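You operate a simulated robot arm through the tools that you are given. There is no shell and no other tool. Be economical: measure what you need, move in short steps, check, and stop when the job is done.

The job below is to be done with a simulated robot arm. You get a single attempt, and the scene is never put back.

## Task
Top the tank up into the Fill band with the air on.
Fine: shutter to 100 % and air on before the lid opens; spill nothing; shut the lid, then switch the air off.

It is judged by the outcome, as a careful person would: the job done as asked, and still so three seconds after it is handed in. It fails if anything else is knocked over, pushed out of place, dropped, spilled or broken. Lids that push on must go on centred and level and be pressed home; caps that screw on are set level and turned clockwise until they are tight.

## Robot
A 6-joint arm with a four-finger gripper on a trunk, on a base that drives. Base frame: it is fixed to the floor where the robot stands at the start and does not move with it; the origin is under the middle of the robot, x ahead of it, y to its left, z up; the surface under the hand at the start is at about z = 800. Units: mm, degrees, N and s.
With the tool pointing down near the work surface it reaches from about 100 to 640 mm from the robot's upright axis, wherever it stands. Its first joint turns from -166.0 to 166.0 degrees. Places, roughly: air shutter [600, 100, 900]; air switch [200, 300, 700]; lift lever [400, -100, 900]; tank [400, 200, 800]; tank lid [400, 100, 800]; tank valve [200, 100, 500]. Payload 3.43 kg.
Tool frame: the origin (TCP) lies between the finger pads and is the grasp point; the fingertips stand 30 mm ahead of it; z points along the fingers, y is the line along which they close. Largest opening 120 mm; the body of the gripper starts 85 mm behind the TCP.
Orientation is told as [roll, pitch, yaw] about the base's x, y, z axes, in that order, counted from this pose: with the fingers straight down and closing along the base's y, the tool's x points along the base's -x, its y along +y and its z along -z.

## Interface
- The arm moves only by the tool jog_arm. Its argument "rows" is a list of rows, each a list of 7 numbers: the shift along the base's x, y, z in mm, then the turn, a rotation vector about the base's x, y, z in degrees, then the finger opening in mm, from 0 to 120. In form: [[dx, dy, dz, wx, wy, wz, grip], ...]. A call has 1 to 10 rows; each row is the pose to reach, as a shift and turn from the pose commanded when the call began. Rows are played at 5 a second. More than 50 mm and 8.6 degrees between two rows, or a gripper value outside its range, and nothing of the call is played. A pose out of reach is approached as far as the arm can. The call stops where the force on the tool passes 50 N (or 10 N more than at its start, if that is more) or the arm is blocked; 0.2 s more then pass. The fingers move at their own pace and stop on an object; they squeeze with about 30 N. The grip force told is the motor's: it shows also when the fingers shut on nothing. Time passes only in rows, and 0.2 s behind the last, so rows that repeat a pose let the fingers close. It gives the time, the measured TCP pose, the force on the tool (base axes), the opening and the grip force at its end, in the units of the frame above (readings bear some noise), with the torque about the TCP (base axes, N m) and any sound that the robot's microphone picked up.
- Cameras (640 x 400 px; columns grow to the right, rows downward): "scene" is now at [20.6, 136.9, 1786.5]; the picture's right is [0.13, -0.99, 0.00], its down [-0.92, -0.12, -0.36] and it looks along [0.36, 0.05, -0.93] (base axes); focal length 252 px, centre (320, 200). "wrist" rides on the gripper at [71, -17, -120] in the tool frame; the picture's right is [0.23, 0.97, 0.00], its down [-0.81, 0.19, -0.55] and it looks along [-0.54, 0.13, 0.83] (tool axes); focal length 275 px, centre (320, 200). There is no depth. A picture from a camera that has moved, and an enlarged one, comes with that camera's place and axes in the base frame and with its lens. The place of the scene camera against the robot may be out by one fixed shift of up to 25 mm in any direction.
- grab_frame(camera): a new picture of that camera. It takes no simulated time.
- lift_body(by): slides the trunk up (or, below 0, down) by that many mm; the arm and the scene camera ride with it, the base frame stays. It gives what a move gives, with no picture.
- base_move(legs): drives the robot by 1 to 6 legs, each [ahead, left, turn to the left] in mm, mm and degrees, along the robot's own axes; the way and the turn of a leg run together, so that a leg with both is an arc; at most 1500 mm and 180 degrees a leg. The arm and the cameras ride along, it lands a little off, and it stops where it bumps. It gives what a move gives.
- turn_head(pan, tilt): turns the head with the scene camera to pan (to the left, within 120 degrees either way) and tilt (down, from -29 to 69), counted from straight ahead of the robot. It gives what a move gives.
- close_up(camera, box): a new picture of the part [left, top, right, bottom] of that camera's present view, enlarged. It takes no simulated time.
- job_done(): hands the job in; it is judged then, once.

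Go step by step. Nothing tells you exact positions but the pictures and the camera data: compare them with the known pose of the tool, close in by small moves and look again before you grip or let go. The budget is 120 turns and 78 pictures, counting those below and the enlarged ones. Unless the task says otherwise, let go and move clear before handing in, and close with one line.

The tools are called as a command line: name --pt "numbers of a row" for each row, then --argument value for the rest, lists and objects as JSON in quotes. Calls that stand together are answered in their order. jog_arm: Moves the arm, as the interface text tells. Its arguments: {"type":"object","properties":{"rows":{"type":"array","items":{"type":"array","items":{"type":"number"}}}},"required":["rows"]} The other tools are called the same way: lift_body (by) slides the trunk up or down; base_move (legs) drives the base; turn_head (pan, tilt) turns the head that bears the scene camera; grab_frame (camera) takes a picture; close_up (camera, box) takes an enlarged picture of a part of a camera's view; job_done () hands the job in.

At the start:

```text
time_s: 0.0
ee_pos: [344.2, 245.7, 1224.3]
ee_rot: [-0.1, 0.0, 0.1]
wrist_force: [0.2, 0.1, -0.5]
wrist_torque: [0.0, 0.02, 0.0]
finger_gap: 119.7
grip_force: 0.0
trunk travel left (down, up): [-325.0, 115.0]
robot x, y, heading: [0.5, 2.2, -0.0]
head pan, tilt: [7.4, 68.8]
```

scene: 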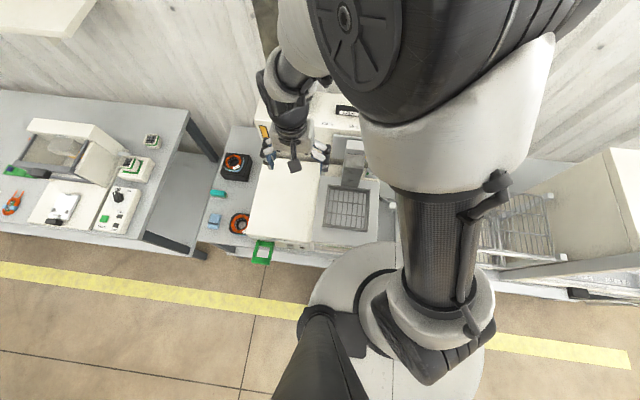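
wrist: 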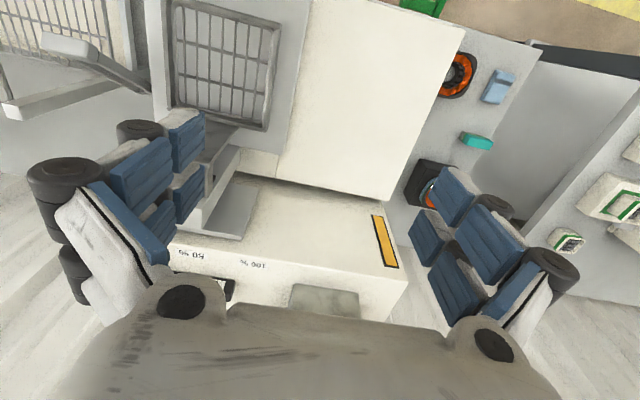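

I see a bench ahead with a white tank unit, a grating, and knobs; the arm covers part of the view. I'll enlarge the scene to identify the parts.

close_up --camera "scene" --box '[190, 80, 400, 280]'

close_up --camera "wrist" --box '[140, 0, 560, 300]'

```text
2.00 times, centred on (295, 180) of scene
camera zoom: at [20.6, 136.9, 1786.5], right [0.13, -0.99, 0.0], down [-0.92, -0.12, -0.36], along [0.36, 0.05, -0.93], focal length 505 px, centre (370, 240)
```

zoom: 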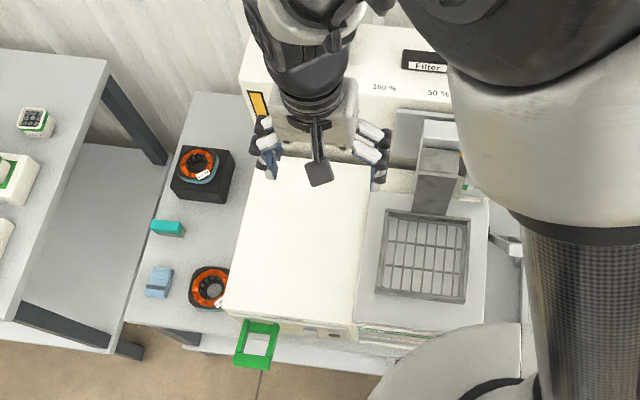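

```text
1.33 times, centred on (350, 150) of wrist
camera zoom: at [273.1, 228.8, 1344.8], right [-0.23, 0.97, 0.0], down [0.81, 0.19, 0.55], along [0.54, 0.13, -0.83], focal length 367 px, centre (280, 267)
```

zoom: 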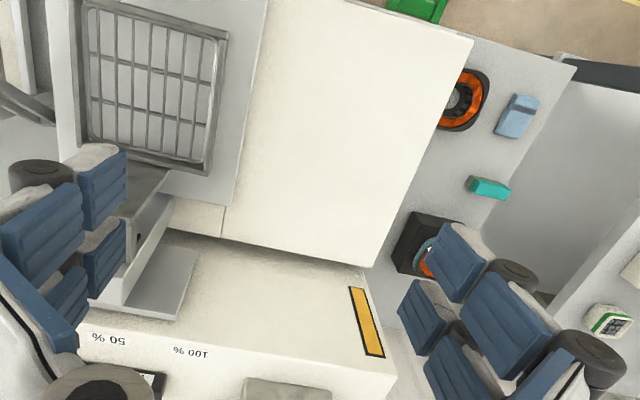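

The tank unit seems to have a big white lid with a green handle, and a shutter plate with a 50 %/100 % scale at the back. I'll back up to see the front, where the switch and valve should be.

base_move --legs '[[-700, 0, 0]]'

turn_head --pan 12 --tilt 45

grab_frame --camera "scene"

```text
time_s: 3.9
ee_pos: [-359.5, 244.3, 1224.8]
ee_rot: [0.1, 0.0, -0.2]
wrist_force: [-0.5, -0.2, 0.5]
wrist_torque: [0.06, -0.01, -0.01]
finger_gap: 120.0
grip_force: 0.0
trunk travel left (down, up): [-325.0, 115.0]
robot x, y, heading: [-704.1, -1.5, -0.1]
head pan, tilt: [7.4, 68.8]
```

```text
time_s: 4.7
ee_pos: [-359.1, 245.2, 1225.5]
ee_rot: [0.0, 0.0, -0.1]
wrist_force: [-0.9, 0.4, 0.3]
wrist_torque: [-0.03, -0.01, -0.01]
finger_gap: 120.1
grip_force: 0.1
trunk travel left (down, up): [-325.0, 115.0]
robot x, y, heading: [-703.5, -0.7, 0.1]
head pan, tilt: [12.0, 45.0]
```

```text
73 pictures are left
camera scene: at [-659.6, 147.5, 1815.3], right [0.2, -0.98, 0.0], down [-0.69, -0.14, -0.71], along [0.69, 0.14, -0.71], focal length 252 px, centre (320, 200)
```

scene: 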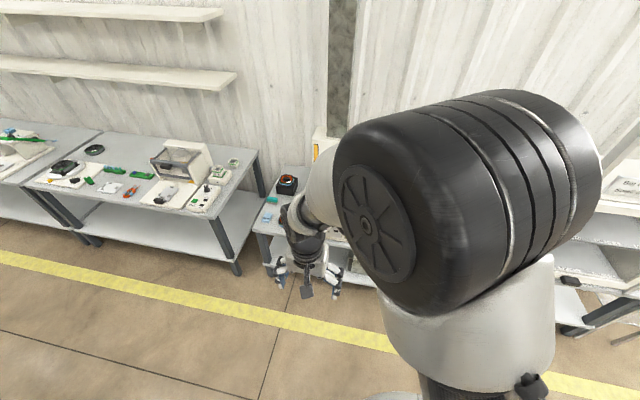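

The arm blocks the view; looking left is clear, so I'll sidestep to the right and pan left.

base_move --legs '[[0, -600, 40]]'

turn_head --pan 35 --tilt 40

grab_frame --camera "scene"

```text
time_s: 8.1
ee_pos: [-398.7, -139.2, 1224.7]
ee_rot: [0.0, 0.0, 39.8]
wrist_force: [-0.2, 0.2, 0.5]
wrist_torque: [-0.01, 0.02, -0.02]
finger_gap: 120.0
grip_force: 0.0
trunk travel left (down, up): [-325.0, 115.0]
robot x, y, heading: [-503.9, -548.3, 39.5]
head pan, tilt: [12.0, 45.0]
```

```text
time_s: 9.0
ee_pos: [-399.6, -139.9, 1225.8]
ee_rot: [0.0, -0.1, 39.7]
wrist_force: [0.7, 0.0, -0.4]
wrist_torque: [0.0, 0.02, -0.03]
finger_gap: 120.2
grip_force: 0.0
trunk travel left (down, up): [-325.0, 115.0]
robot x, y, heading: [-509.7, -548.4, 40.1]
head pan, tilt: [35.0, 40.0]
```

```text
72 pictures are left
camera scene: at [-604.5, -381.4, 1822.6], right [0.96, -0.26, 0.0], down [-0.17, -0.62, -0.77], along [0.2, 0.74, -0.64], focal length 252 px, centre (320, 200)
```

scene: 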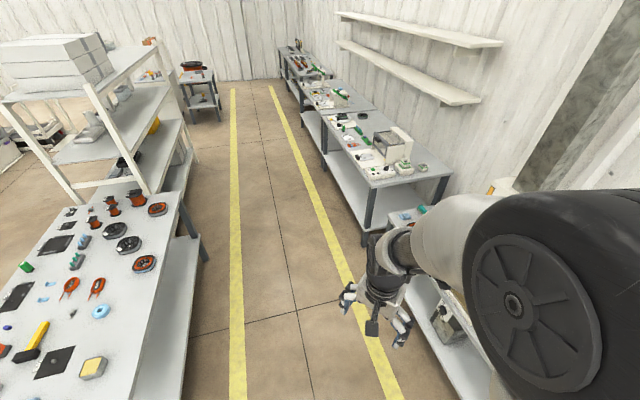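

I turned too far; I'll turn the body right so the arm swings clear and pan the head left at the tank.

base_move --legs '[[0, 0, -75]]'

turn_head --pan 75 --tilt 42

grab_frame --camera "scene"

```text
time_s: 12.6
ee_pos: [-84.9, -547.1, 1225.4]
ee_rot: [0.0, 0.0, -35.2]
wrist_force: [-0.2, -0.2, 0.4]
wrist_torque: [0.0, -0.01, 0.0]
finger_gap: 119.8
grip_force: 0.1
trunk travel left (down, up): [-325.0, 115.0]
robot x, y, heading: [-508.8, -548.6, -34.9]
head pan, tilt: [35.0, 40.0]
```

```text
time_s: 13.7
ee_pos: [-84.1, -546.8, 1225.2]
ee_rot: [-0.1, 0.0, -35.3]
wrist_force: [0.1, -0.3, 0.7]
wrist_torque: [-0.02, -0.03, 0.01]
finger_gap: 120.1
grip_force: 0.1
trunk travel left (down, up): [-325.0, 115.0]
robot x, y, heading: [-506.6, -549.0, -35.4]
head pan, tilt: [75.0, 42.0]
```

```text
71 pictures are left
camera scene: at [-393.4, -378.8, 1819.7], right [0.64, -0.77, 0.0], down [-0.51, -0.43, -0.74], along [0.57, 0.48, -0.67], focal length 252 px, centre (320, 200)
```

scene: 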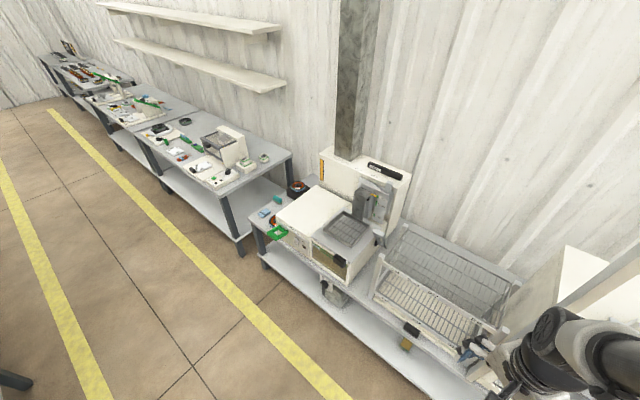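

close_up --camera "scene" --box '[235, 140, 425, 300]'

close_up --camera "scene" --box '[265, 215, 385, 315]'

close_up --camera "scene" --box '[310, 145, 420, 235]'

```text
2.50 times, centred on (330, 220) of scene
camera zoom: at [-393.4, -378.8, 1819.7], right [0.64, -0.77, 0.0], down [-0.51, -0.43, -0.74], along [0.57, 0.48, -0.67], focal length 631 px, centre (295, 150)
```

zoom: 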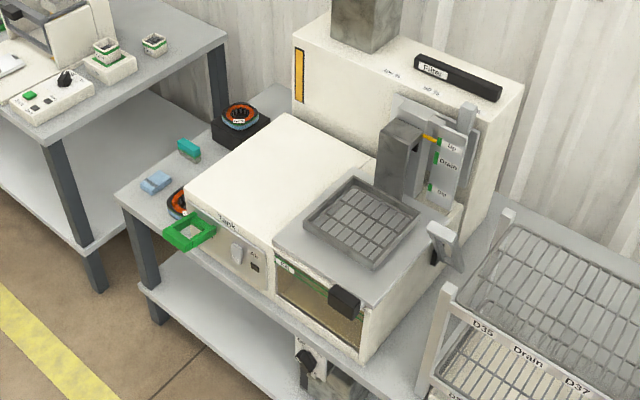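

```text
4.00 times, centred on (325, 265) of scene
camera zoom: at [-393.4, -378.8, 1819.7], right [0.64, -0.77, 0.0], down [-0.51, -0.43, -0.74], along [0.57, 0.48, -0.67], focal length 1010 px, centre (300, -60)
```

zoom: 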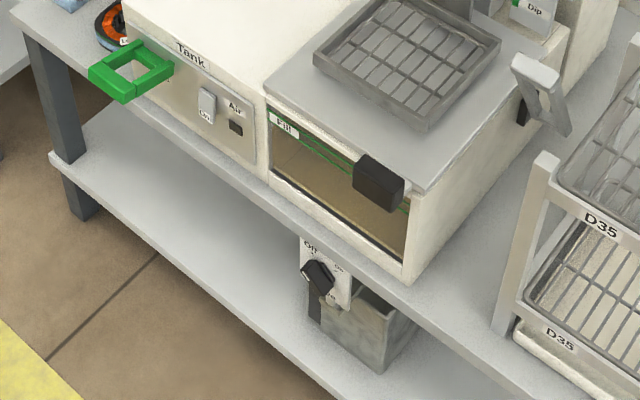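

```text
4.44 times, centred on (365, 190) of scene
camera zoom: at [-393.4, -378.8, 1819.7], right [0.64, -0.77, 0.0], down [-0.51, -0.43, -0.74], along [0.57, 0.48, -0.67], focal length 1122 px, centre (120, 244)
```

zoom: 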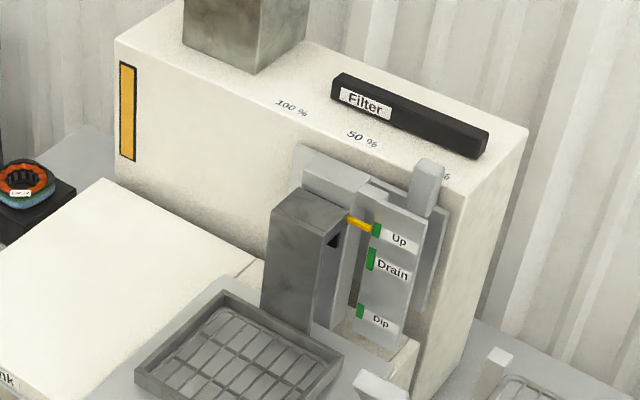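

The right half has a window with a "Fill" band, a black-handled lid, a lift with Up/Drain/Dip, and a valve under the bench. I'll go closer to read the details.

base_move --legs '[[-100, 400, 0]]'

turn_head --pan 60 --tilt 50

grab_frame --camera "scene"

```text
time_s: 16.2
ee_pos: [62.2, -163.3, 1224.3]
ee_rot: [0.0, 0.0, -35.1]
wrist_force: [-0.1, 0.0, -0.5]
wrist_torque: [-0.04, -0.03, -0.01]
finger_gap: 120.0
grip_force: 0.1
trunk travel left (down, up): [-325.0, 115.0]
robot x, y, heading: [-362.0, -167.4, -34.9]
head pan, tilt: [75.0, 42.0]
```

```text
time_s: 17.0
ee_pos: [62.6, -165.0, 1225.3]
ee_rot: [0.1, 0.0, -35.0]
wrist_force: [-0.8, -0.2, 0.5]
wrist_torque: [0.05, 0.01, 0.03]
finger_gap: 120.0
grip_force: 0.1
trunk travel left (down, up): [-325.0, 115.0]
robot x, y, heading: [-361.3, -166.7, -35.3]
head pan, tilt: [60.0, 50.0]
```

```text
67 pictures are left
camera scene: at [-241.6, -17.9, 1808.5], right [0.42, -0.91, 0.0], down [-0.69, -0.32, -0.64], along [0.58, 0.27, -0.77], focal length 252 px, centre (320, 200)
```

scene: 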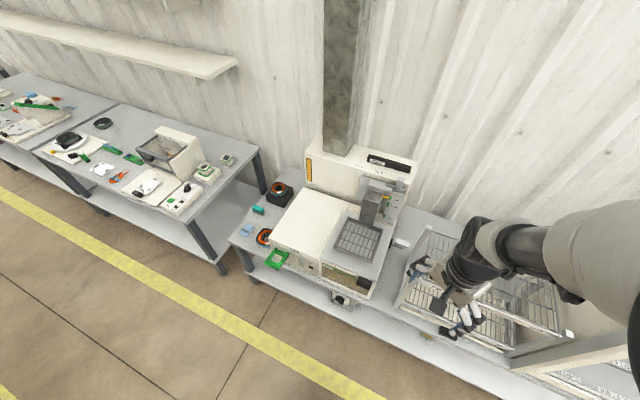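

close_up --camera "scene" --box '[225, 170, 385, 310]'

close_up --camera "scene" --box '[310, 230, 390, 310]'

close_up --camera "scene" --box '[260, 235, 330, 285]'

close_up --camera "scene" --box '[345, 145, 425, 255]'

```text
2.86 times, centred on (305, 240) of scene
camera zoom: at [-241.6, -17.9, 1808.5], right [0.42, -0.91, 0.0], down [-0.69, -0.32, -0.64], along [0.58, 0.27, -0.77], focal length 722 px, centre (363, 86)
```

zoom: 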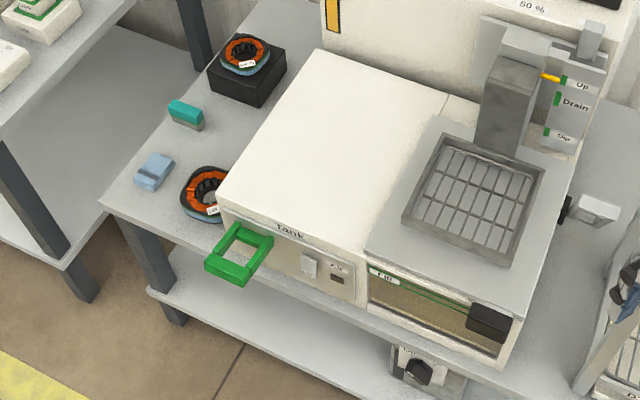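

```text
5.00 times, centred on (350, 270) of scene
camera zoom: at [-241.6, -17.9, 1808.5], right [0.42, -0.91, 0.0], down [-0.69, -0.32, -0.64], along [0.58, 0.27, -0.77], focal length 1263 px, centre (170, -150)
```

zoom: 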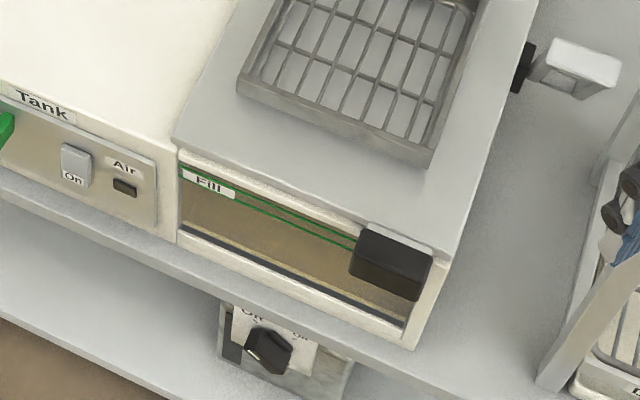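

```text
8.00 times, centred on (295, 260) of scene
camera zoom: at [-241.6, -17.9, 1808.5], right [0.42, -0.91, 0.0], down [-0.69, -0.32, -0.64], along [0.58, 0.27, -0.77], focal length 2020 px, centre (520, -280)
```

zoom: 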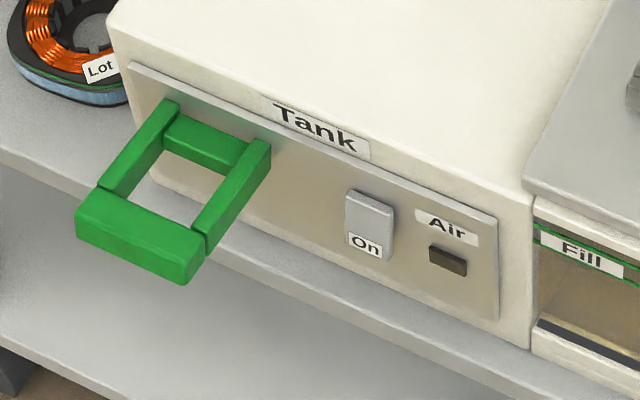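

```text
3.64 times, centred on (385, 200) of scene
camera zoom: at [-241.6, -17.9, 1808.5], right [0.42, -0.91, 0.0], down [-0.69, -0.32, -0.64], along [0.58, 0.27, -0.77], focal length 918 px, centre (84, 200)
```

zoom: 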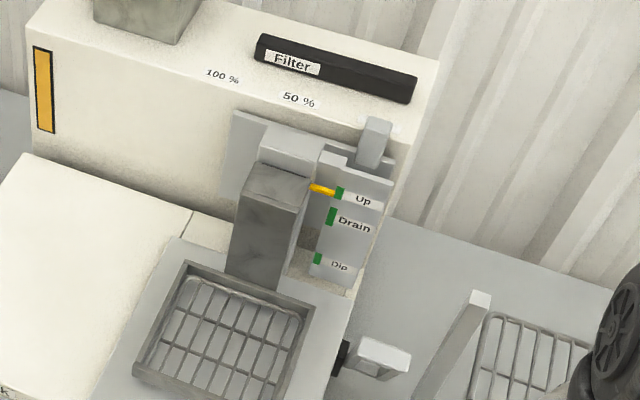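

This is a varnish dip tank: rocker switch and lamp for "Air", sliding shutter at back, lid with black handle, valve underneath. I still need the source of varnish, so I'll check the right part of the bench.

close_up --camera "scene" --box '[370, 210, 600, 390]'

turn_head --pan 10 --tilt 45

grab_frame --camera "scene"

grab_frame --camera "wrist"

```text
2.22 times, centred on (485, 300) of scene
camera zoom: at [-241.6, -17.9, 1808.5], right [0.42, -0.91, 0.0], down [-0.69, -0.32, -0.64], along [0.58, 0.27, -0.77], focal length 561 px, centre (-47, -22)
```

zoom: 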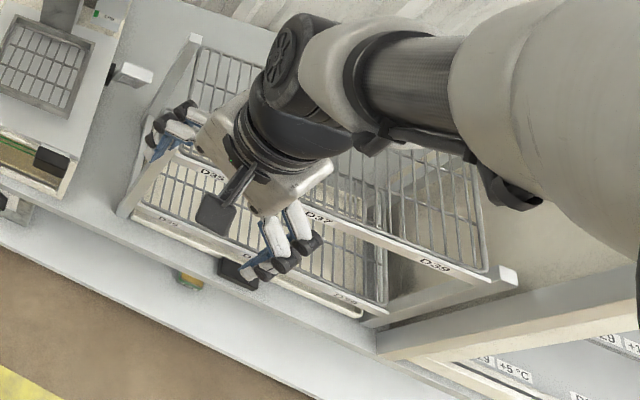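

```text
time_s: 18.2
ee_pos: [62.2, -164.2, 1223.9]
ee_rot: [0.0, 0.0, -35.2]
wrist_force: [-0.8, 0.3, 0.6]
wrist_torque: [0.0, -0.02, 0.02]
finger_gap: 119.9
grip_force: 0.0
trunk travel left (down, up): [-325.0, 115.0]
robot x, y, heading: [-358.7, -167.9, -35.2]
head pan, tilt: [10.0, 45.0]
```

```text
61 pictures are left
camera scene: at [-237.5, -84.5, 1815.4], right [-0.42, -0.91, 0.0], down [-0.64, 0.3, -0.71], along [0.64, -0.3, -0.71], focal length 252 px, centre (320, 200)
```

scene: 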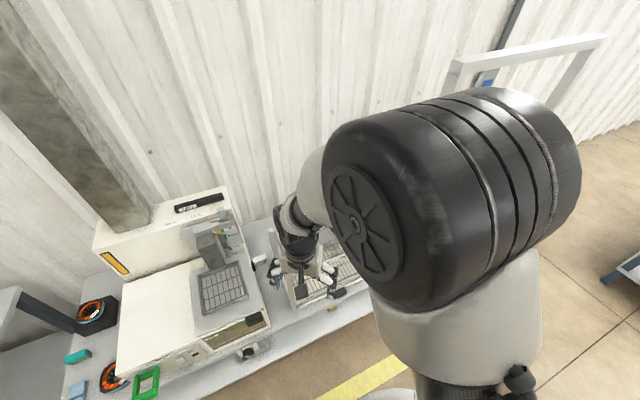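

```text
60 pictures are left
camera wrist: at [-6.0, -135.9, 1344.8], right [0.37, 0.93, 0.0], down [0.77, -0.31, 0.55], along [0.51, -0.21, -0.83], focal length 275 px, centre (320, 200)
```

wrist: 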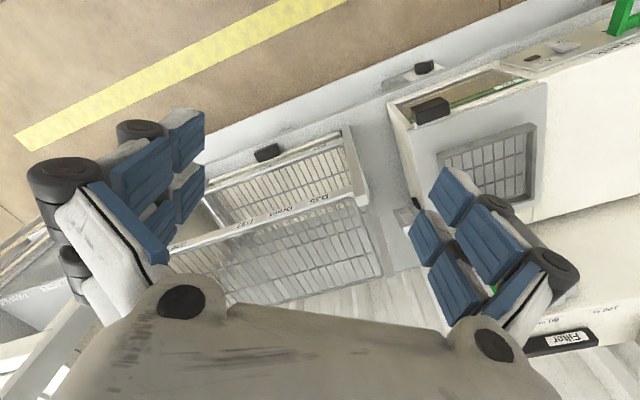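

I'll step back and lower the trunk to look at the under-shelf for a varnish container.

base_move --legs '[[-330, -180, -20]]'

lift_body --by -320

turn_head --pan 60 --tilt 40

grab_frame --camera "scene"

```text
time_s: 20.6
ee_pos: [-319.9, -201.1, 1225.9]
ee_rot: [0.1, 0.0, -54.8]
wrist_force: [-0.5, 0.3, -0.3]
wrist_torque: [-0.01, -0.01, -0.01]
finger_gap: 120.0
grip_force: 0.0
trunk travel left (down, up): [-325.0, 115.0]
robot x, y, heading: [-719.9, -59.4, -54.7]
head pan, tilt: [10.0, 45.0]
```

```text
time_s: 23.7
ee_pos: [-320.2, -201.2, 904.0]
ee_rot: [0.0, 0.0, -54.9]
wrist_force: [-0.7, -0.3, 0.1]
wrist_torque: [0.01, -0.01, 0.0]
finger_gap: 119.9
grip_force: 0.1
trunk travel left (down, up): [-5.0, 435.0]
robot x, y, heading: [-717.8, -60.3, -54.7]
head pan, tilt: [10.0, 45.0]
```

```text
time_s: 24.9
ee_pos: [-320.5, -201.8, 905.3]
ee_rot: [0.0, -0.1, -54.8]
wrist_force: [0.0, 0.5, 0.4]
wrist_torque: [0.0, 0.0, 0.01]
finger_gap: 120.3
grip_force: 0.0
trunk travel left (down, up): [-5.0, 435.0]
robot x, y, heading: [-716.6, -59.8, -55.1]
head pan, tilt: [60.0, 40.0]
```

```text
59 pictures are left
camera scene: at [-546.4, 33.6, 1502.6], right [0.09, -1.0, 0.0], down [-0.64, -0.06, -0.77], along [0.76, 0.07, -0.64], focal length 252 px, centre (320, 200)
```

scene: 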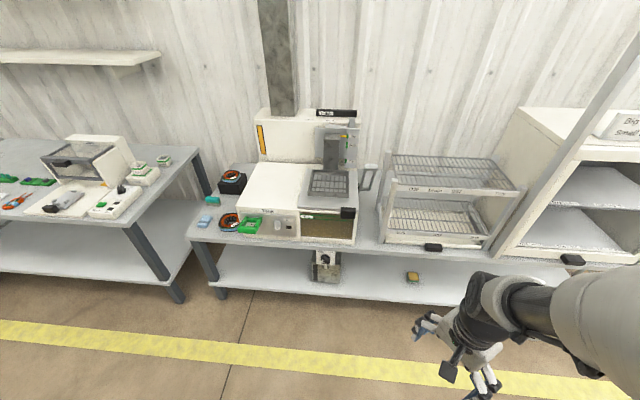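

close_up --camera "scene" --box '[230, 170, 390, 295]'

close_up --camera "scene" --box '[300, 240, 430, 290]'

close_up --camera "scene" --box '[250, 95, 400, 215]'

```text
3.20 times, centred on (310, 232) of scene
camera zoom: at [-546.4, 33.6, 1502.6], right [0.09, -1.0, 0.0], down [-0.64, -0.06, -0.77], along [0.76, 0.07, -0.64], focal length 808 px, centre (352, 96)
```

zoom: 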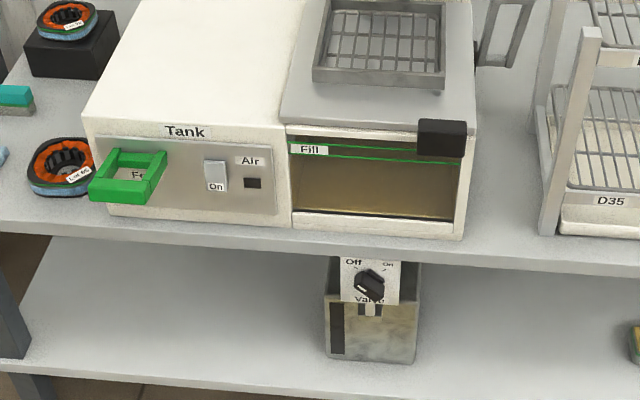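

```text
4.92 times, centred on (365, 265) of scene
camera zoom: at [-546.4, 33.6, 1502.6], right [0.09, -1.0, 0.0], down [-0.64, -0.06, -0.77], along [0.76, 0.07, -0.64], focal length 1243 px, centre (98, -120)
```

zoom: 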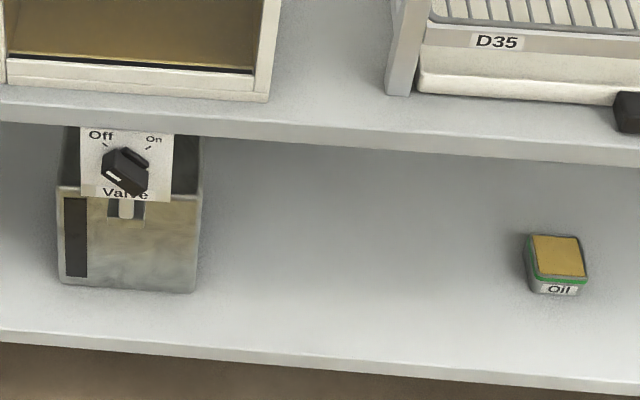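

```text
3.33 times, centred on (325, 155) of scene
camera zoom: at [-546.4, 33.6, 1502.6], right [0.09, -1.0, 0.0], down [-0.64, -0.06, -0.77], along [0.76, 0.07, -0.64], focal length 842 px, centre (303, 350)
```

zoom: 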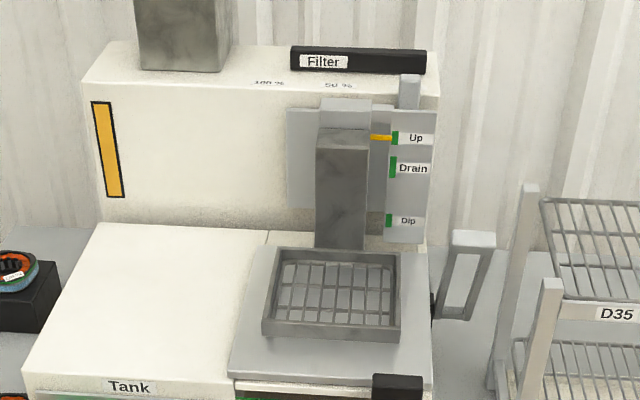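

I'll zoom hard on the green handle, the valve, the level window and the other benches.

close_up --camera "scene" --box '[250, 205, 300, 240]'

close_up --camera "scene" --box '[298, 200, 350, 290]'

close_up --camera "scene" --box '[0, 130, 240, 250]'

close_up --camera "scene" --box '[380, 90, 640, 280]'

```text
11.43 times, centred on (275, 222) of scene
camera zoom: at [-546.4, 33.6, 1502.6], right [0.09, -1.0, 0.0], down [-0.64, -0.06, -0.77], along [0.76, 0.07, -0.64], focal length 2886 px, centre (834, -57)
```

zoom: 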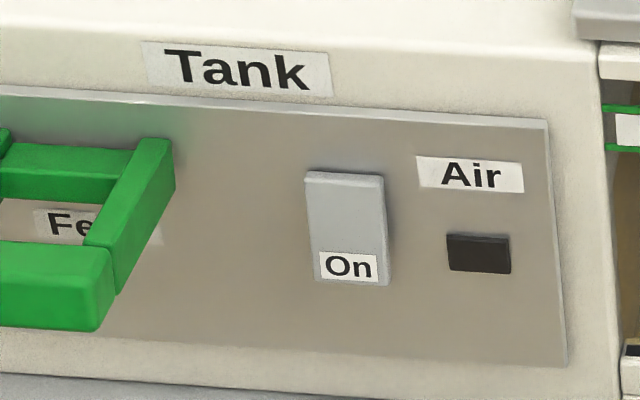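

```text
4.44 times, centred on (324, 245) of scene
camera zoom: at [-546.4, 33.6, 1502.6], right [0.09, -1.0, 0.0], down [-0.64, -0.06, -0.77], along [0.76, 0.07, -0.64], focal length 1122 px, centre (302, 0)
```

zoom: 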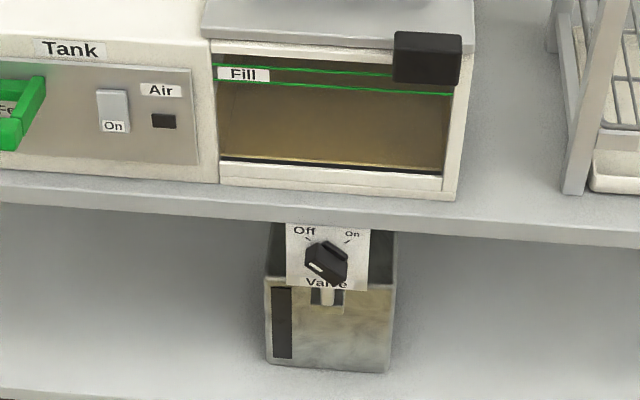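

```text
2.67 times, centred on (120, 190) of scene
camera zoom: at [-546.4, 33.6, 1502.6], right [0.09, -1.0, 0.0], down [-0.64, -0.06, -0.77], along [0.76, 0.07, -0.64], focal length 673 px, centre (853, 227)
```

zoom: 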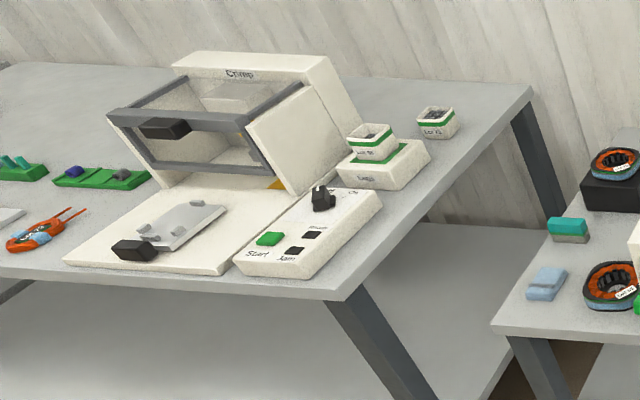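

```text
2.11 times, centred on (510, 185) of scene
camera zoom: at [-546.4, 33.6, 1502.6], right [0.09, -1.0, 0.0], down [-0.64, -0.06, -0.77], along [0.76, 0.07, -0.64], focal length 532 px, centre (-80, 232)
```

zoom: 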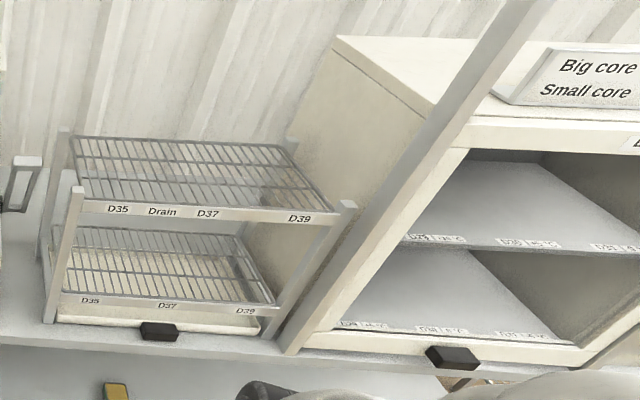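

The green frame handle is labelled "Fe…" (Feed). I'll zoom on the level window and on the switch/feed handle.

close_up --camera "scene" --box '[296, 205, 360, 245]'

close_up --camera "scene" --box '[235, 205, 275, 240]'

close_up --camera "scene" --box '[310, 245, 345, 285]'

```text
10.00 times, centred on (328, 225) of scene
camera zoom: at [-546.4, 33.6, 1502.6], right [0.09, -1.0, 0.0], down [-0.64, -0.06, -0.77], along [0.76, 0.07, -0.64], focal length 2525 px, centre (240, -50)
```

zoom: 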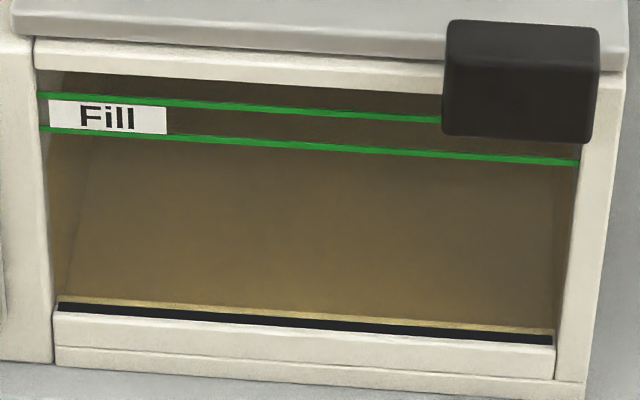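

```text
11.43 times, centred on (255, 222) of scene
camera zoom: at [-546.4, 33.6, 1502.6], right [0.09, -1.0, 0.0], down [-0.64, -0.06, -0.77], along [0.76, 0.07, -0.64], focal length 2886 px, centre (1063, -57)
```

zoom: 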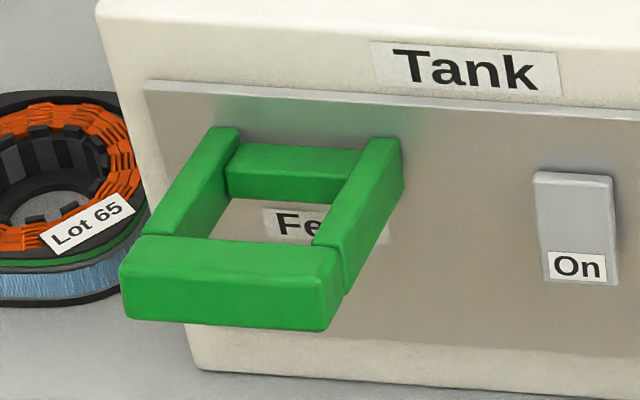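

```text
10.00 times, centred on (328, 265) of scene
camera zoom: at [-546.4, 33.6, 1502.6], right [0.09, -1.0, 0.0], down [-0.64, -0.06, -0.77], along [0.76, 0.07, -0.64], focal length 2525 px, centre (245, -450)
```

zoom: 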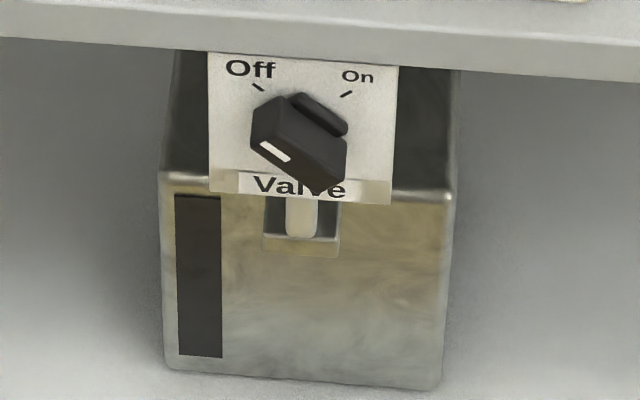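

The front face of the unit is near x≈250 with its top near z≈800 and the bench about z≈600. I'll zoom on the lid and basket to see how the lid opens.

close_up --camera "scene" --box '[285, 160, 385, 225]'

close_up --camera "scene" --box '[300, 100, 370, 175]'

```text
6.15 times, centred on (335, 192) of scene
camera zoom: at [-546.4, 33.6, 1502.6], right [0.09, -1.0, 0.0], down [-0.64, -0.06, -0.77], along [0.76, 0.07, -0.64], focal length 1554 px, centre (228, 246)
```

zoom: 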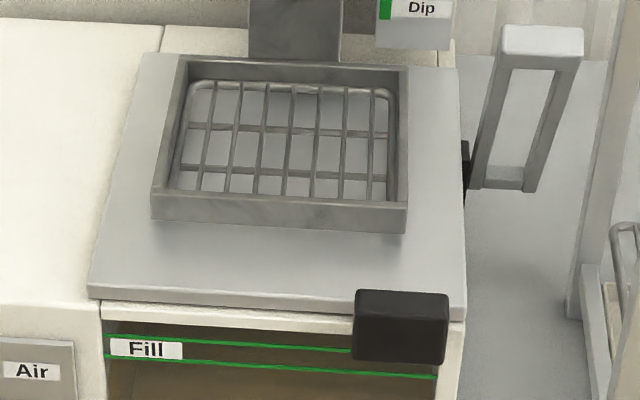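

```text
5.33 times, centred on (335, 138) of scene
camera zoom: at [-546.4, 33.6, 1502.6], right [0.09, -1.0, 0.0], down [-0.64, -0.06, -0.77], along [0.76, 0.07, -0.64], focal length 1347 px, centre (240, 533)
```

zoom: 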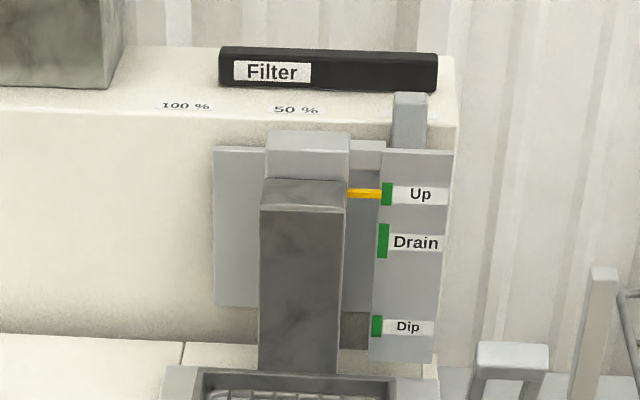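

The shutter tab sits at the right end (0 %), at roughly (600, -8, 1045), and must slide about 200 mm left to the 100 % mark. I'll raise the trunk and return to the bench.

lift_body --by 380

base_move --legs '[[0, 0, 55], [750, 60, 0]]'

turn_head --pan 5 --tilt 55

grab_frame --camera "wrist"

```text
time_s: 28.6
ee_pos: [-320.6, -201.3, 1285.0]
ee_rot: [-0.1, -0.1, -54.8]
wrist_force: [0.8, 0.4, -0.4]
wrist_torque: [0.0, 0.04, 0.0]
finger_gap: 120.0
grip_force: 0.0
trunk travel left (down, up): [-385.0, 55.0]
robot x, y, heading: [-717.2, -61.5, -54.7]
head pan, tilt: [60.0, 40.0]
```

```text
time_s: 35.0
ee_pos: [355.0, 254.2, 1285.3]
ee_rot: [0.0, 0.1, 0.5]
wrist_force: [0.0, 0.4, -0.5]
wrist_torque: [-0.03, 0.02, 0.01]
finger_gap: 120.2
grip_force: 0.1
trunk travel left (down, up): [-385.0, 55.0]
robot x, y, heading: [12.1, 7.8, 0.4]
head pan, tilt: [60.0, 40.0]
stopped in leg 2: the robot was blocked; the commanded pose is now the measured one
```

```text
time_s: 36.3
ee_pos: [355.8, 254.7, 1284.6]
ee_rot: [0.1, -0.1, 0.6]
wrist_force: [0.0, -0.4, -0.3]
wrist_torque: [-0.02, -0.02, 0.02]
finger_gap: 119.8
grip_force: 0.1
trunk travel left (down, up): [-385.0, 55.0]
robot x, y, heading: [15.1, 4.7, 0.4]
head pan, tilt: [5.0, 55.0]
```

```text
46 pictures are left
camera wrist: at [284.0, 237.0, 1404.7], right [-0.24, 0.97, 0.0], down [0.81, 0.2, 0.55], along [0.54, 0.13, -0.83], focal length 275 px, centre (320, 200)
```

wrist: 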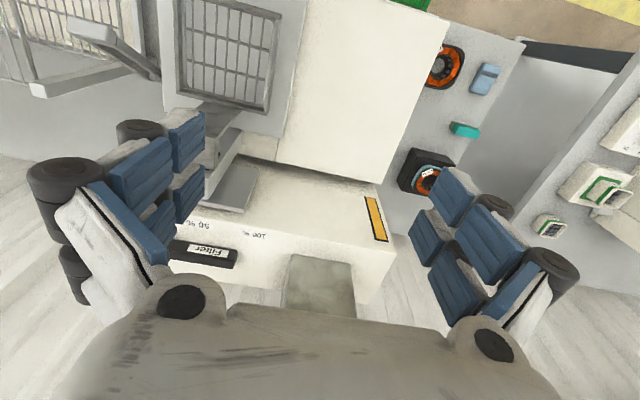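

The 100 % mark triangulates to about (649, 194, 1010) and 50 % to y≈84, so the tab is near 0 %. I'll move the hand over the tab to look from close up.

jog_arm --pt "15 -48 0 0 0 0 120" --pt "30 -96 0 0 0 0 120" --pt "45 -144 0 0 0 0 120" --pt "60 -192 0 0 0 0 120" --pt "70 -240 0 0 0 0 120" --pt "80 -285 0 0 0 0 120"

grab_frame --camera "wrist"

```text
refused: row 1 steps farther than a row can; nothing moved
```

```text
45 pictures are left
camera wrist: at [284.0, 237.0, 1404.7], right [-0.24, 0.97, 0.0], down [0.81, 0.2, 0.55], along [0.54, 0.13, -0.83], focal length 275 px, centre (320, 200)
```

wrist: 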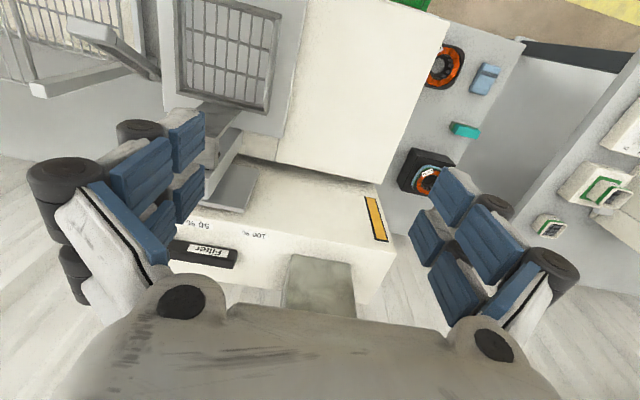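

One step was slightly over 50 mm; nothing moved. I'll repeat with smaller steps.

jog_arm --pt "12 -41 0 0 0 0 120" --pt "24 -82 0 0 0 0 120" --pt "36 -123 0 0 0 0 120" --pt "48 -164 0 0 0 0 120" --pt "60 -205 0 0 0 0 120" --pt "70 -246 0 0 0 0 120" --pt "80 -285 0 0 0 0 120"

grab_frame --camera "wrist"

grab_frame --camera "scene"

```text
time_s: 37.9
ee_pos: [434.4, -32.2, 1286.5]
ee_rot: [0.1, 0.0, 0.5]
wrist_force: [-0.4, -0.5, -0.5]
wrist_torque: [0.04, 0.01, -0.04]
finger_gap: 120.0
grip_force: 0.0
trunk travel left (down, up): [-385.0, 55.0]
robot x, y, heading: [13.4, 6.1, 0.6]
head pan, tilt: [5.0, 55.0]
```

```text
44 pictures are left
camera wrist: at [363.8, -49.0, 1405.6], right [-0.24, 0.97, 0.0], down [0.81, 0.2, 0.55], along [0.54, 0.13, -0.83], focal length 275 px, centre (320, 200)
```

wrist: 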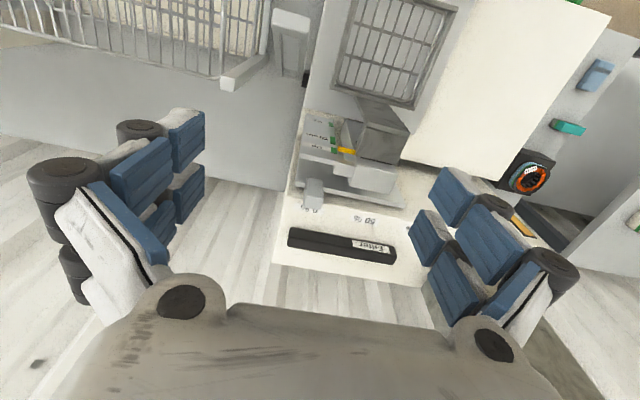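

```text
43 pictures are left
camera scene: at [48.9, 140.4, 1862.1], right [0.1, -1.0, 0.0], down [-0.82, -0.08, -0.57], along [0.57, 0.06, -0.82], focal length 252 px, centre (320, 200)
```

scene: 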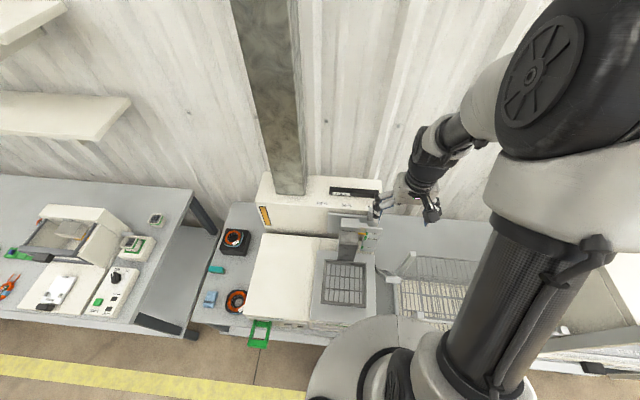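

close_up --camera "wrist" --box '[270, 100, 430, 280]'

close_up --camera "scene" --box '[245, 165, 445, 290]'

```text
2.22 times, centred on (350, 190) of wrist
camera zoom: at [363.8, -49.0, 1405.6], right [-0.24, 0.97, 0.0], down [0.81, 0.2, 0.55], along [0.54, 0.13, -0.83], focal length 612 px, centre (253, 222)
```

zoom: 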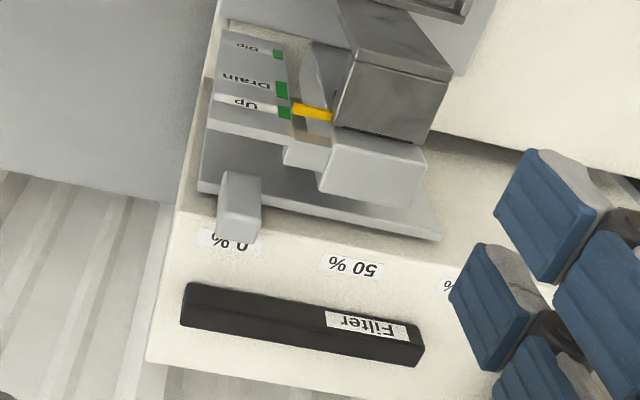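

```text
3.20 times, centred on (345, 228) of scene
camera zoom: at [48.9, 140.4, 1862.1], right [0.1, -1.0, 0.0], down [-0.82, -0.08, -0.57], along [0.57, 0.06, -0.82], focal length 808 px, centre (240, 112)
```

zoom: 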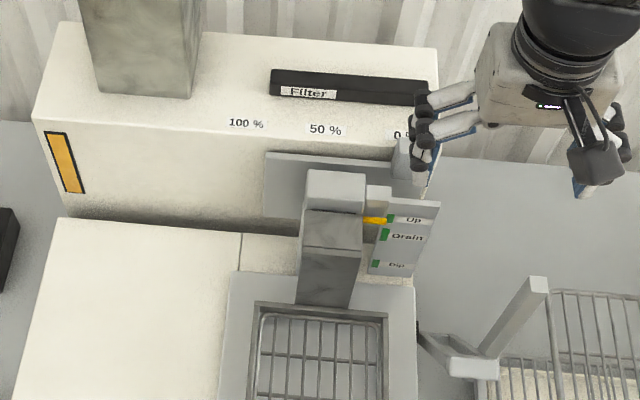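

The shutter tab top is at about (602, -3, 1046), about 28 mm wide, on a plate behind the lift carriage. I'll come down over it with a narrowed grip and look before going lower.

jog_arm --pt "40 7 -5 0 0 0 100" --pt "80 14 -15 0 0 0 80" --pt "120 20 -30 0 0 0 70" --pt "150 26 -60 0 0 0 70" --pt "170 29 -95 0 0 0 70" --pt "172 29 -136 0 0 0 70"

grab_frame --camera "wrist"

close_up --camera "scene" --box '[285, 150, 445, 270]'

```text
time_s: 39.3
ee_pos: [608.9, -2.1, 1148.6]
ee_rot: [0.0, -0.1, 0.6]
wrist_force: [-0.1, -0.1, 0.2]
wrist_torque: [0.0, 0.02, -0.01]
finger_gap: 70.0
grip_force: 0.0
trunk travel left (down, up): [-385.0, 55.0]
robot x, y, heading: [11.0, 4.2, 0.7]
head pan, tilt: [5.0, 55.0]
```

```text
40 pictures are left
camera wrist: at [538.0, -18.4, 1268.7], right [-0.24, 0.97, 0.0], down [0.81, 0.2, 0.55], along [0.54, 0.13, -0.83], focal length 275 px, centre (320, 200)
```

wrist: 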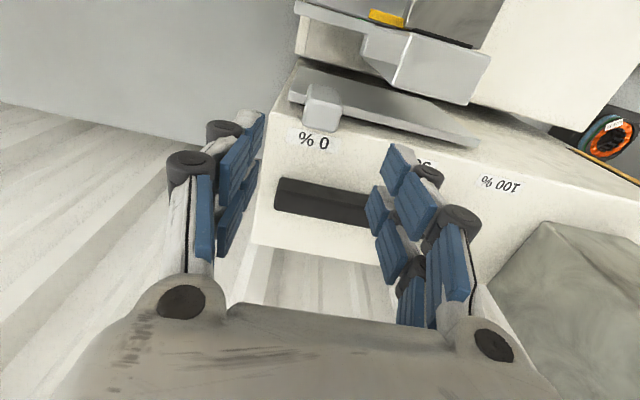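

```text
3.33 times, centred on (365, 210) of scene
camera zoom: at [49.5, 142.1, 1861.9], right [0.1, -1.0, 0.0], down [-0.82, -0.08, -0.57], along [0.57, 0.06, -0.82], focal length 842 px, centre (170, 167)
```

zoom: 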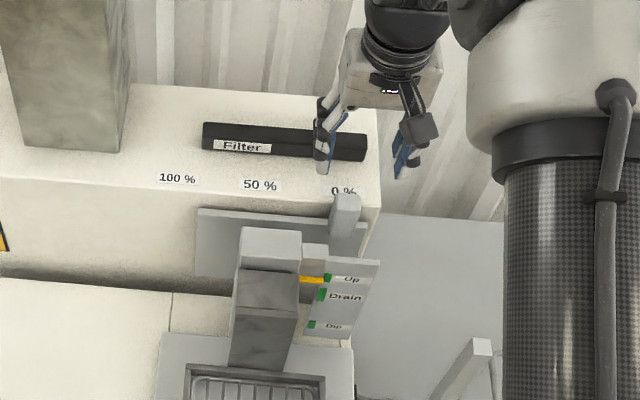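

The tab lies right between the fingers at (602, -2). I'll lower to TCP z≈1050 and close on it.

jog_arm --pt "-4 0 -45 0 0 0 70" --pt "-4 0 -85 0 0 0 70" --pt "-4 0 -97 0 0 0 70" --pt "-4 0 -97 0 0 0 40" --pt "-4 0 -97 0 0 0 20" --pt "-4 0 -97 0 0 0 20"

close_up --camera "wrist" --box '[160, 50, 480, 250]'

```text
time_s: 40.7
ee_pos: [603.4, -2.0, 1052.2]
ee_rot: [0.0, 0.0, 0.5]
wrist_force: [-0.5, 1.1, -1.1]
wrist_torque: [0.01, -0.09, -0.24]
finger_gap: 29.9
grip_force: 17.7
trunk travel left (down, up): [-385.0, 55.0]
robot x, y, heading: [10.7, 3.7, 0.6]
head pan, tilt: [5.0, 55.0]
```

```text
2.00 times, centred on (320, 150) of wrist
camera zoom: at [531.6, -18.3, 1172.2], right [-0.24, 0.97, 0.0], down [0.81, 0.2, 0.55], along [0.54, 0.13, -0.83], focal length 551 px, centre (320, 300)
```

zoom: 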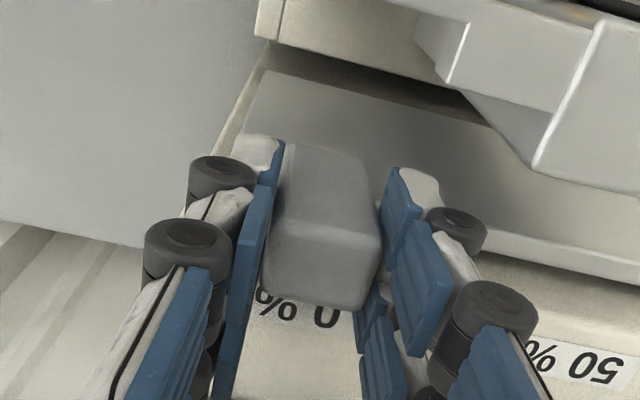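

The tab is gripped, 30 mm wide. I'll slide it left in steps.

jog_arm --pt "0 20 0 0 0 0 20" --pt "0 40 0 0 0 0 20" --pt "0 60 0 0 0 0 20" --pt "0 80 0 0 0 0 20" --pt "0 100 0 0 0 0 20"

jog_arm --pt "0 20 0 0 0 0 20" --pt "0 40 0 0 0 0 20" --pt "0 60 0 0 0 0 20" --pt "0 80 0 0 0 0 20" --pt "0 100 0 0 0 0 20"

close_up --camera "wrist" --box '[160, 50, 480, 250]'

```text
time_s: 41.9
ee_pos: [603.7, 99.2, 1052.8]
ee_rot: [0.0, 0.0, 0.5]
wrist_force: [-0.3, -0.2, 4.6]
wrist_torque: [-0.38, 0.25, -0.7]
finger_gap: 29.9
grip_force: 44.9
trunk travel left (down, up): [-385.0, 55.0]
robot x, y, heading: [12.4, 6.7, 0.5]
head pan, tilt: [5.0, 55.0]
```

```text
time_s: 43.1
ee_pos: [603.3, 199.0, 1051.5]
ee_rot: [0.0, 0.1, 0.5]
wrist_force: [1.5, -1.7, 3.2]
wrist_torque: [-0.54, -0.04, -0.53]
finger_gap: 29.8
grip_force: 45.2
trunk travel left (down, up): [-385.0, 55.0]
robot x, y, heading: [11.5, 5.1, 0.5]
head pan, tilt: [5.0, 55.0]
```

```text
2.00 times, centred on (320, 150) of wrist
camera zoom: at [531.9, 181.7, 1172.1], right [-0.24, 0.97, 0.0], down [0.81, 0.2, 0.55], along [0.54, 0.13, -0.83], focal length 551 px, centre (320, 300)
```

zoom: 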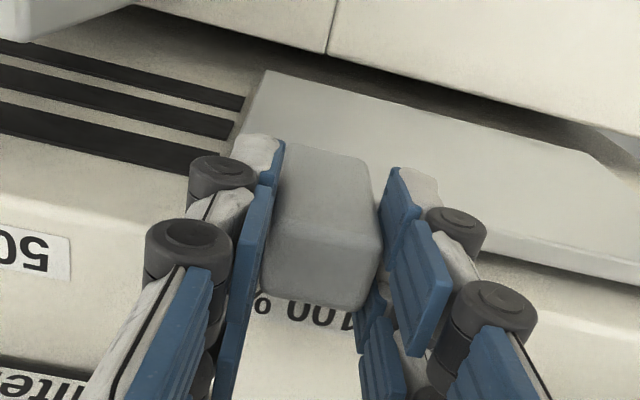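

The vent slots are uncovered and the tab stands at 100 %. I'll nudge a few mm further to feel for the end stop.

jog_arm --pt "0 3 0 0 0 0 20" --pt "0 6 0 0 0 0 20" --pt "0 6 0 0 0 0 20"

close_up --camera "wrist" --box '[160, 50, 480, 250]'

```text
time_s: 43.9
ee_pos: [604.1, 198.1, 1052.9]
ee_rot: [0.0, 0.2, 0.4]
wrist_force: [3.4, -27.9, 5.5]
wrist_torque: [-1.17, -1.06, -0.49]
finger_gap: 29.8
grip_force: 44.8
trunk travel left (down, up): [-385.0, 55.0]
robot x, y, heading: [10.5, 8.5, 0.6]
head pan, tilt: [5.0, 55.0]
```

```text
2.00 times, centred on (320, 150) of wrist
camera zoom: at [532.1, 181.8, 1172.2], right [-0.24, 0.97, 0.0], down [0.81, 0.2, 0.55], along [0.54, 0.13, -0.83], focal length 551 px, centre (320, 300)
```

zoom: 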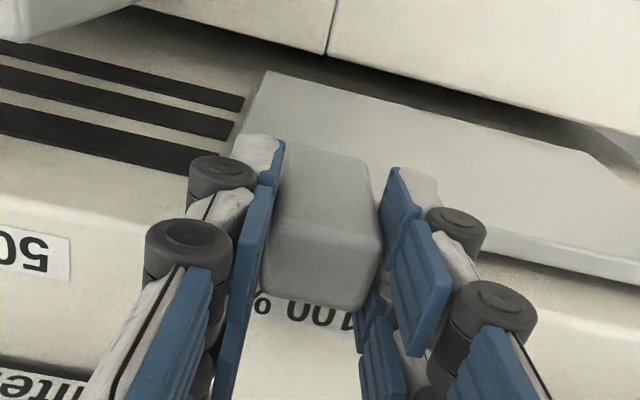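

It hit the end stop, so the shutter is at 100 %. I'll relax, release, rise, and back the base off to work at the front panel.

jog_arm --pt "0 -6 0 0 0 0 20" --pt "0 -6 0 0 0 0 50" --pt "0 -6 0 0 0 0 60" --pt "0 -6 40 0 0 0 60" --pt "0 -6 85 0 0 0 60" --pt "-30 -6 120 0 0 0 40" --pt "-75 -6 130 0 0 0 20" --pt "-120 -6 135 0 0 0 0" --pt "-165 -6 140 0 0 0 0" --pt "-210 -6 140 0 0 0 0"

base_move --legs '[[-300, 0, 0]]'

turn_head --pan 20 --tilt 50

grab_frame --camera "scene"

```text
time_s: 46.1
ee_pos: [393.1, 198.2, 1192.3]
ee_rot: [0.0, -0.1, 0.4]
wrist_force: [-0.3, -0.1, -0.3]
wrist_torque: [0.01, -0.05, -0.01]
finger_gap: 0.0
grip_force: 23.4
trunk travel left (down, up): [-385.0, 55.0]
robot x, y, heading: [10.0, 6.7, 0.3]
head pan, tilt: [5.0, 55.0]
```

```text
time_s: 48.1
ee_pos: [94.1, 195.7, 1191.9]
ee_rot: [0.0, 0.0, 0.4]
wrist_force: [-0.4, 0.0, -0.1]
wrist_torque: [0.02, -0.04, 0.0]
finger_gap: 0.0
grip_force: 30.0
trunk travel left (down, up): [-385.0, 55.0]
robot x, y, heading: [-287.1, 3.3, 0.7]
head pan, tilt: [5.0, 55.0]
```

```text
time_s: 48.9
ee_pos: [95.0, 195.9, 1192.0]
ee_rot: [0.0, 0.0, 0.3]
wrist_force: [0.3, -0.9, -0.1]
wrist_torque: [0.0, 0.02, -0.02]
finger_gap: 0.0
grip_force: 30.0
trunk travel left (down, up): [-385.0, 55.0]
robot x, y, heading: [-290.0, 2.9, 0.3]
head pan, tilt: [20.0, 50.0]
```

```text
35 pictures are left
camera scene: at [-250.5, 159.4, 1868.5], right [0.35, -0.94, 0.0], down [-0.72, -0.27, -0.64], along [0.6, 0.22, -0.77], focal length 252 px, centre (320, 200)
```

scene: 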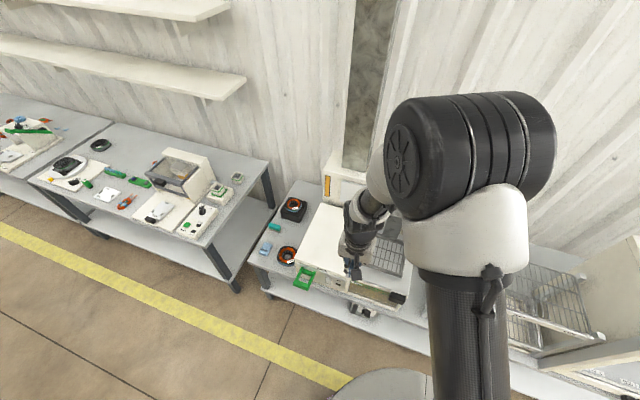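

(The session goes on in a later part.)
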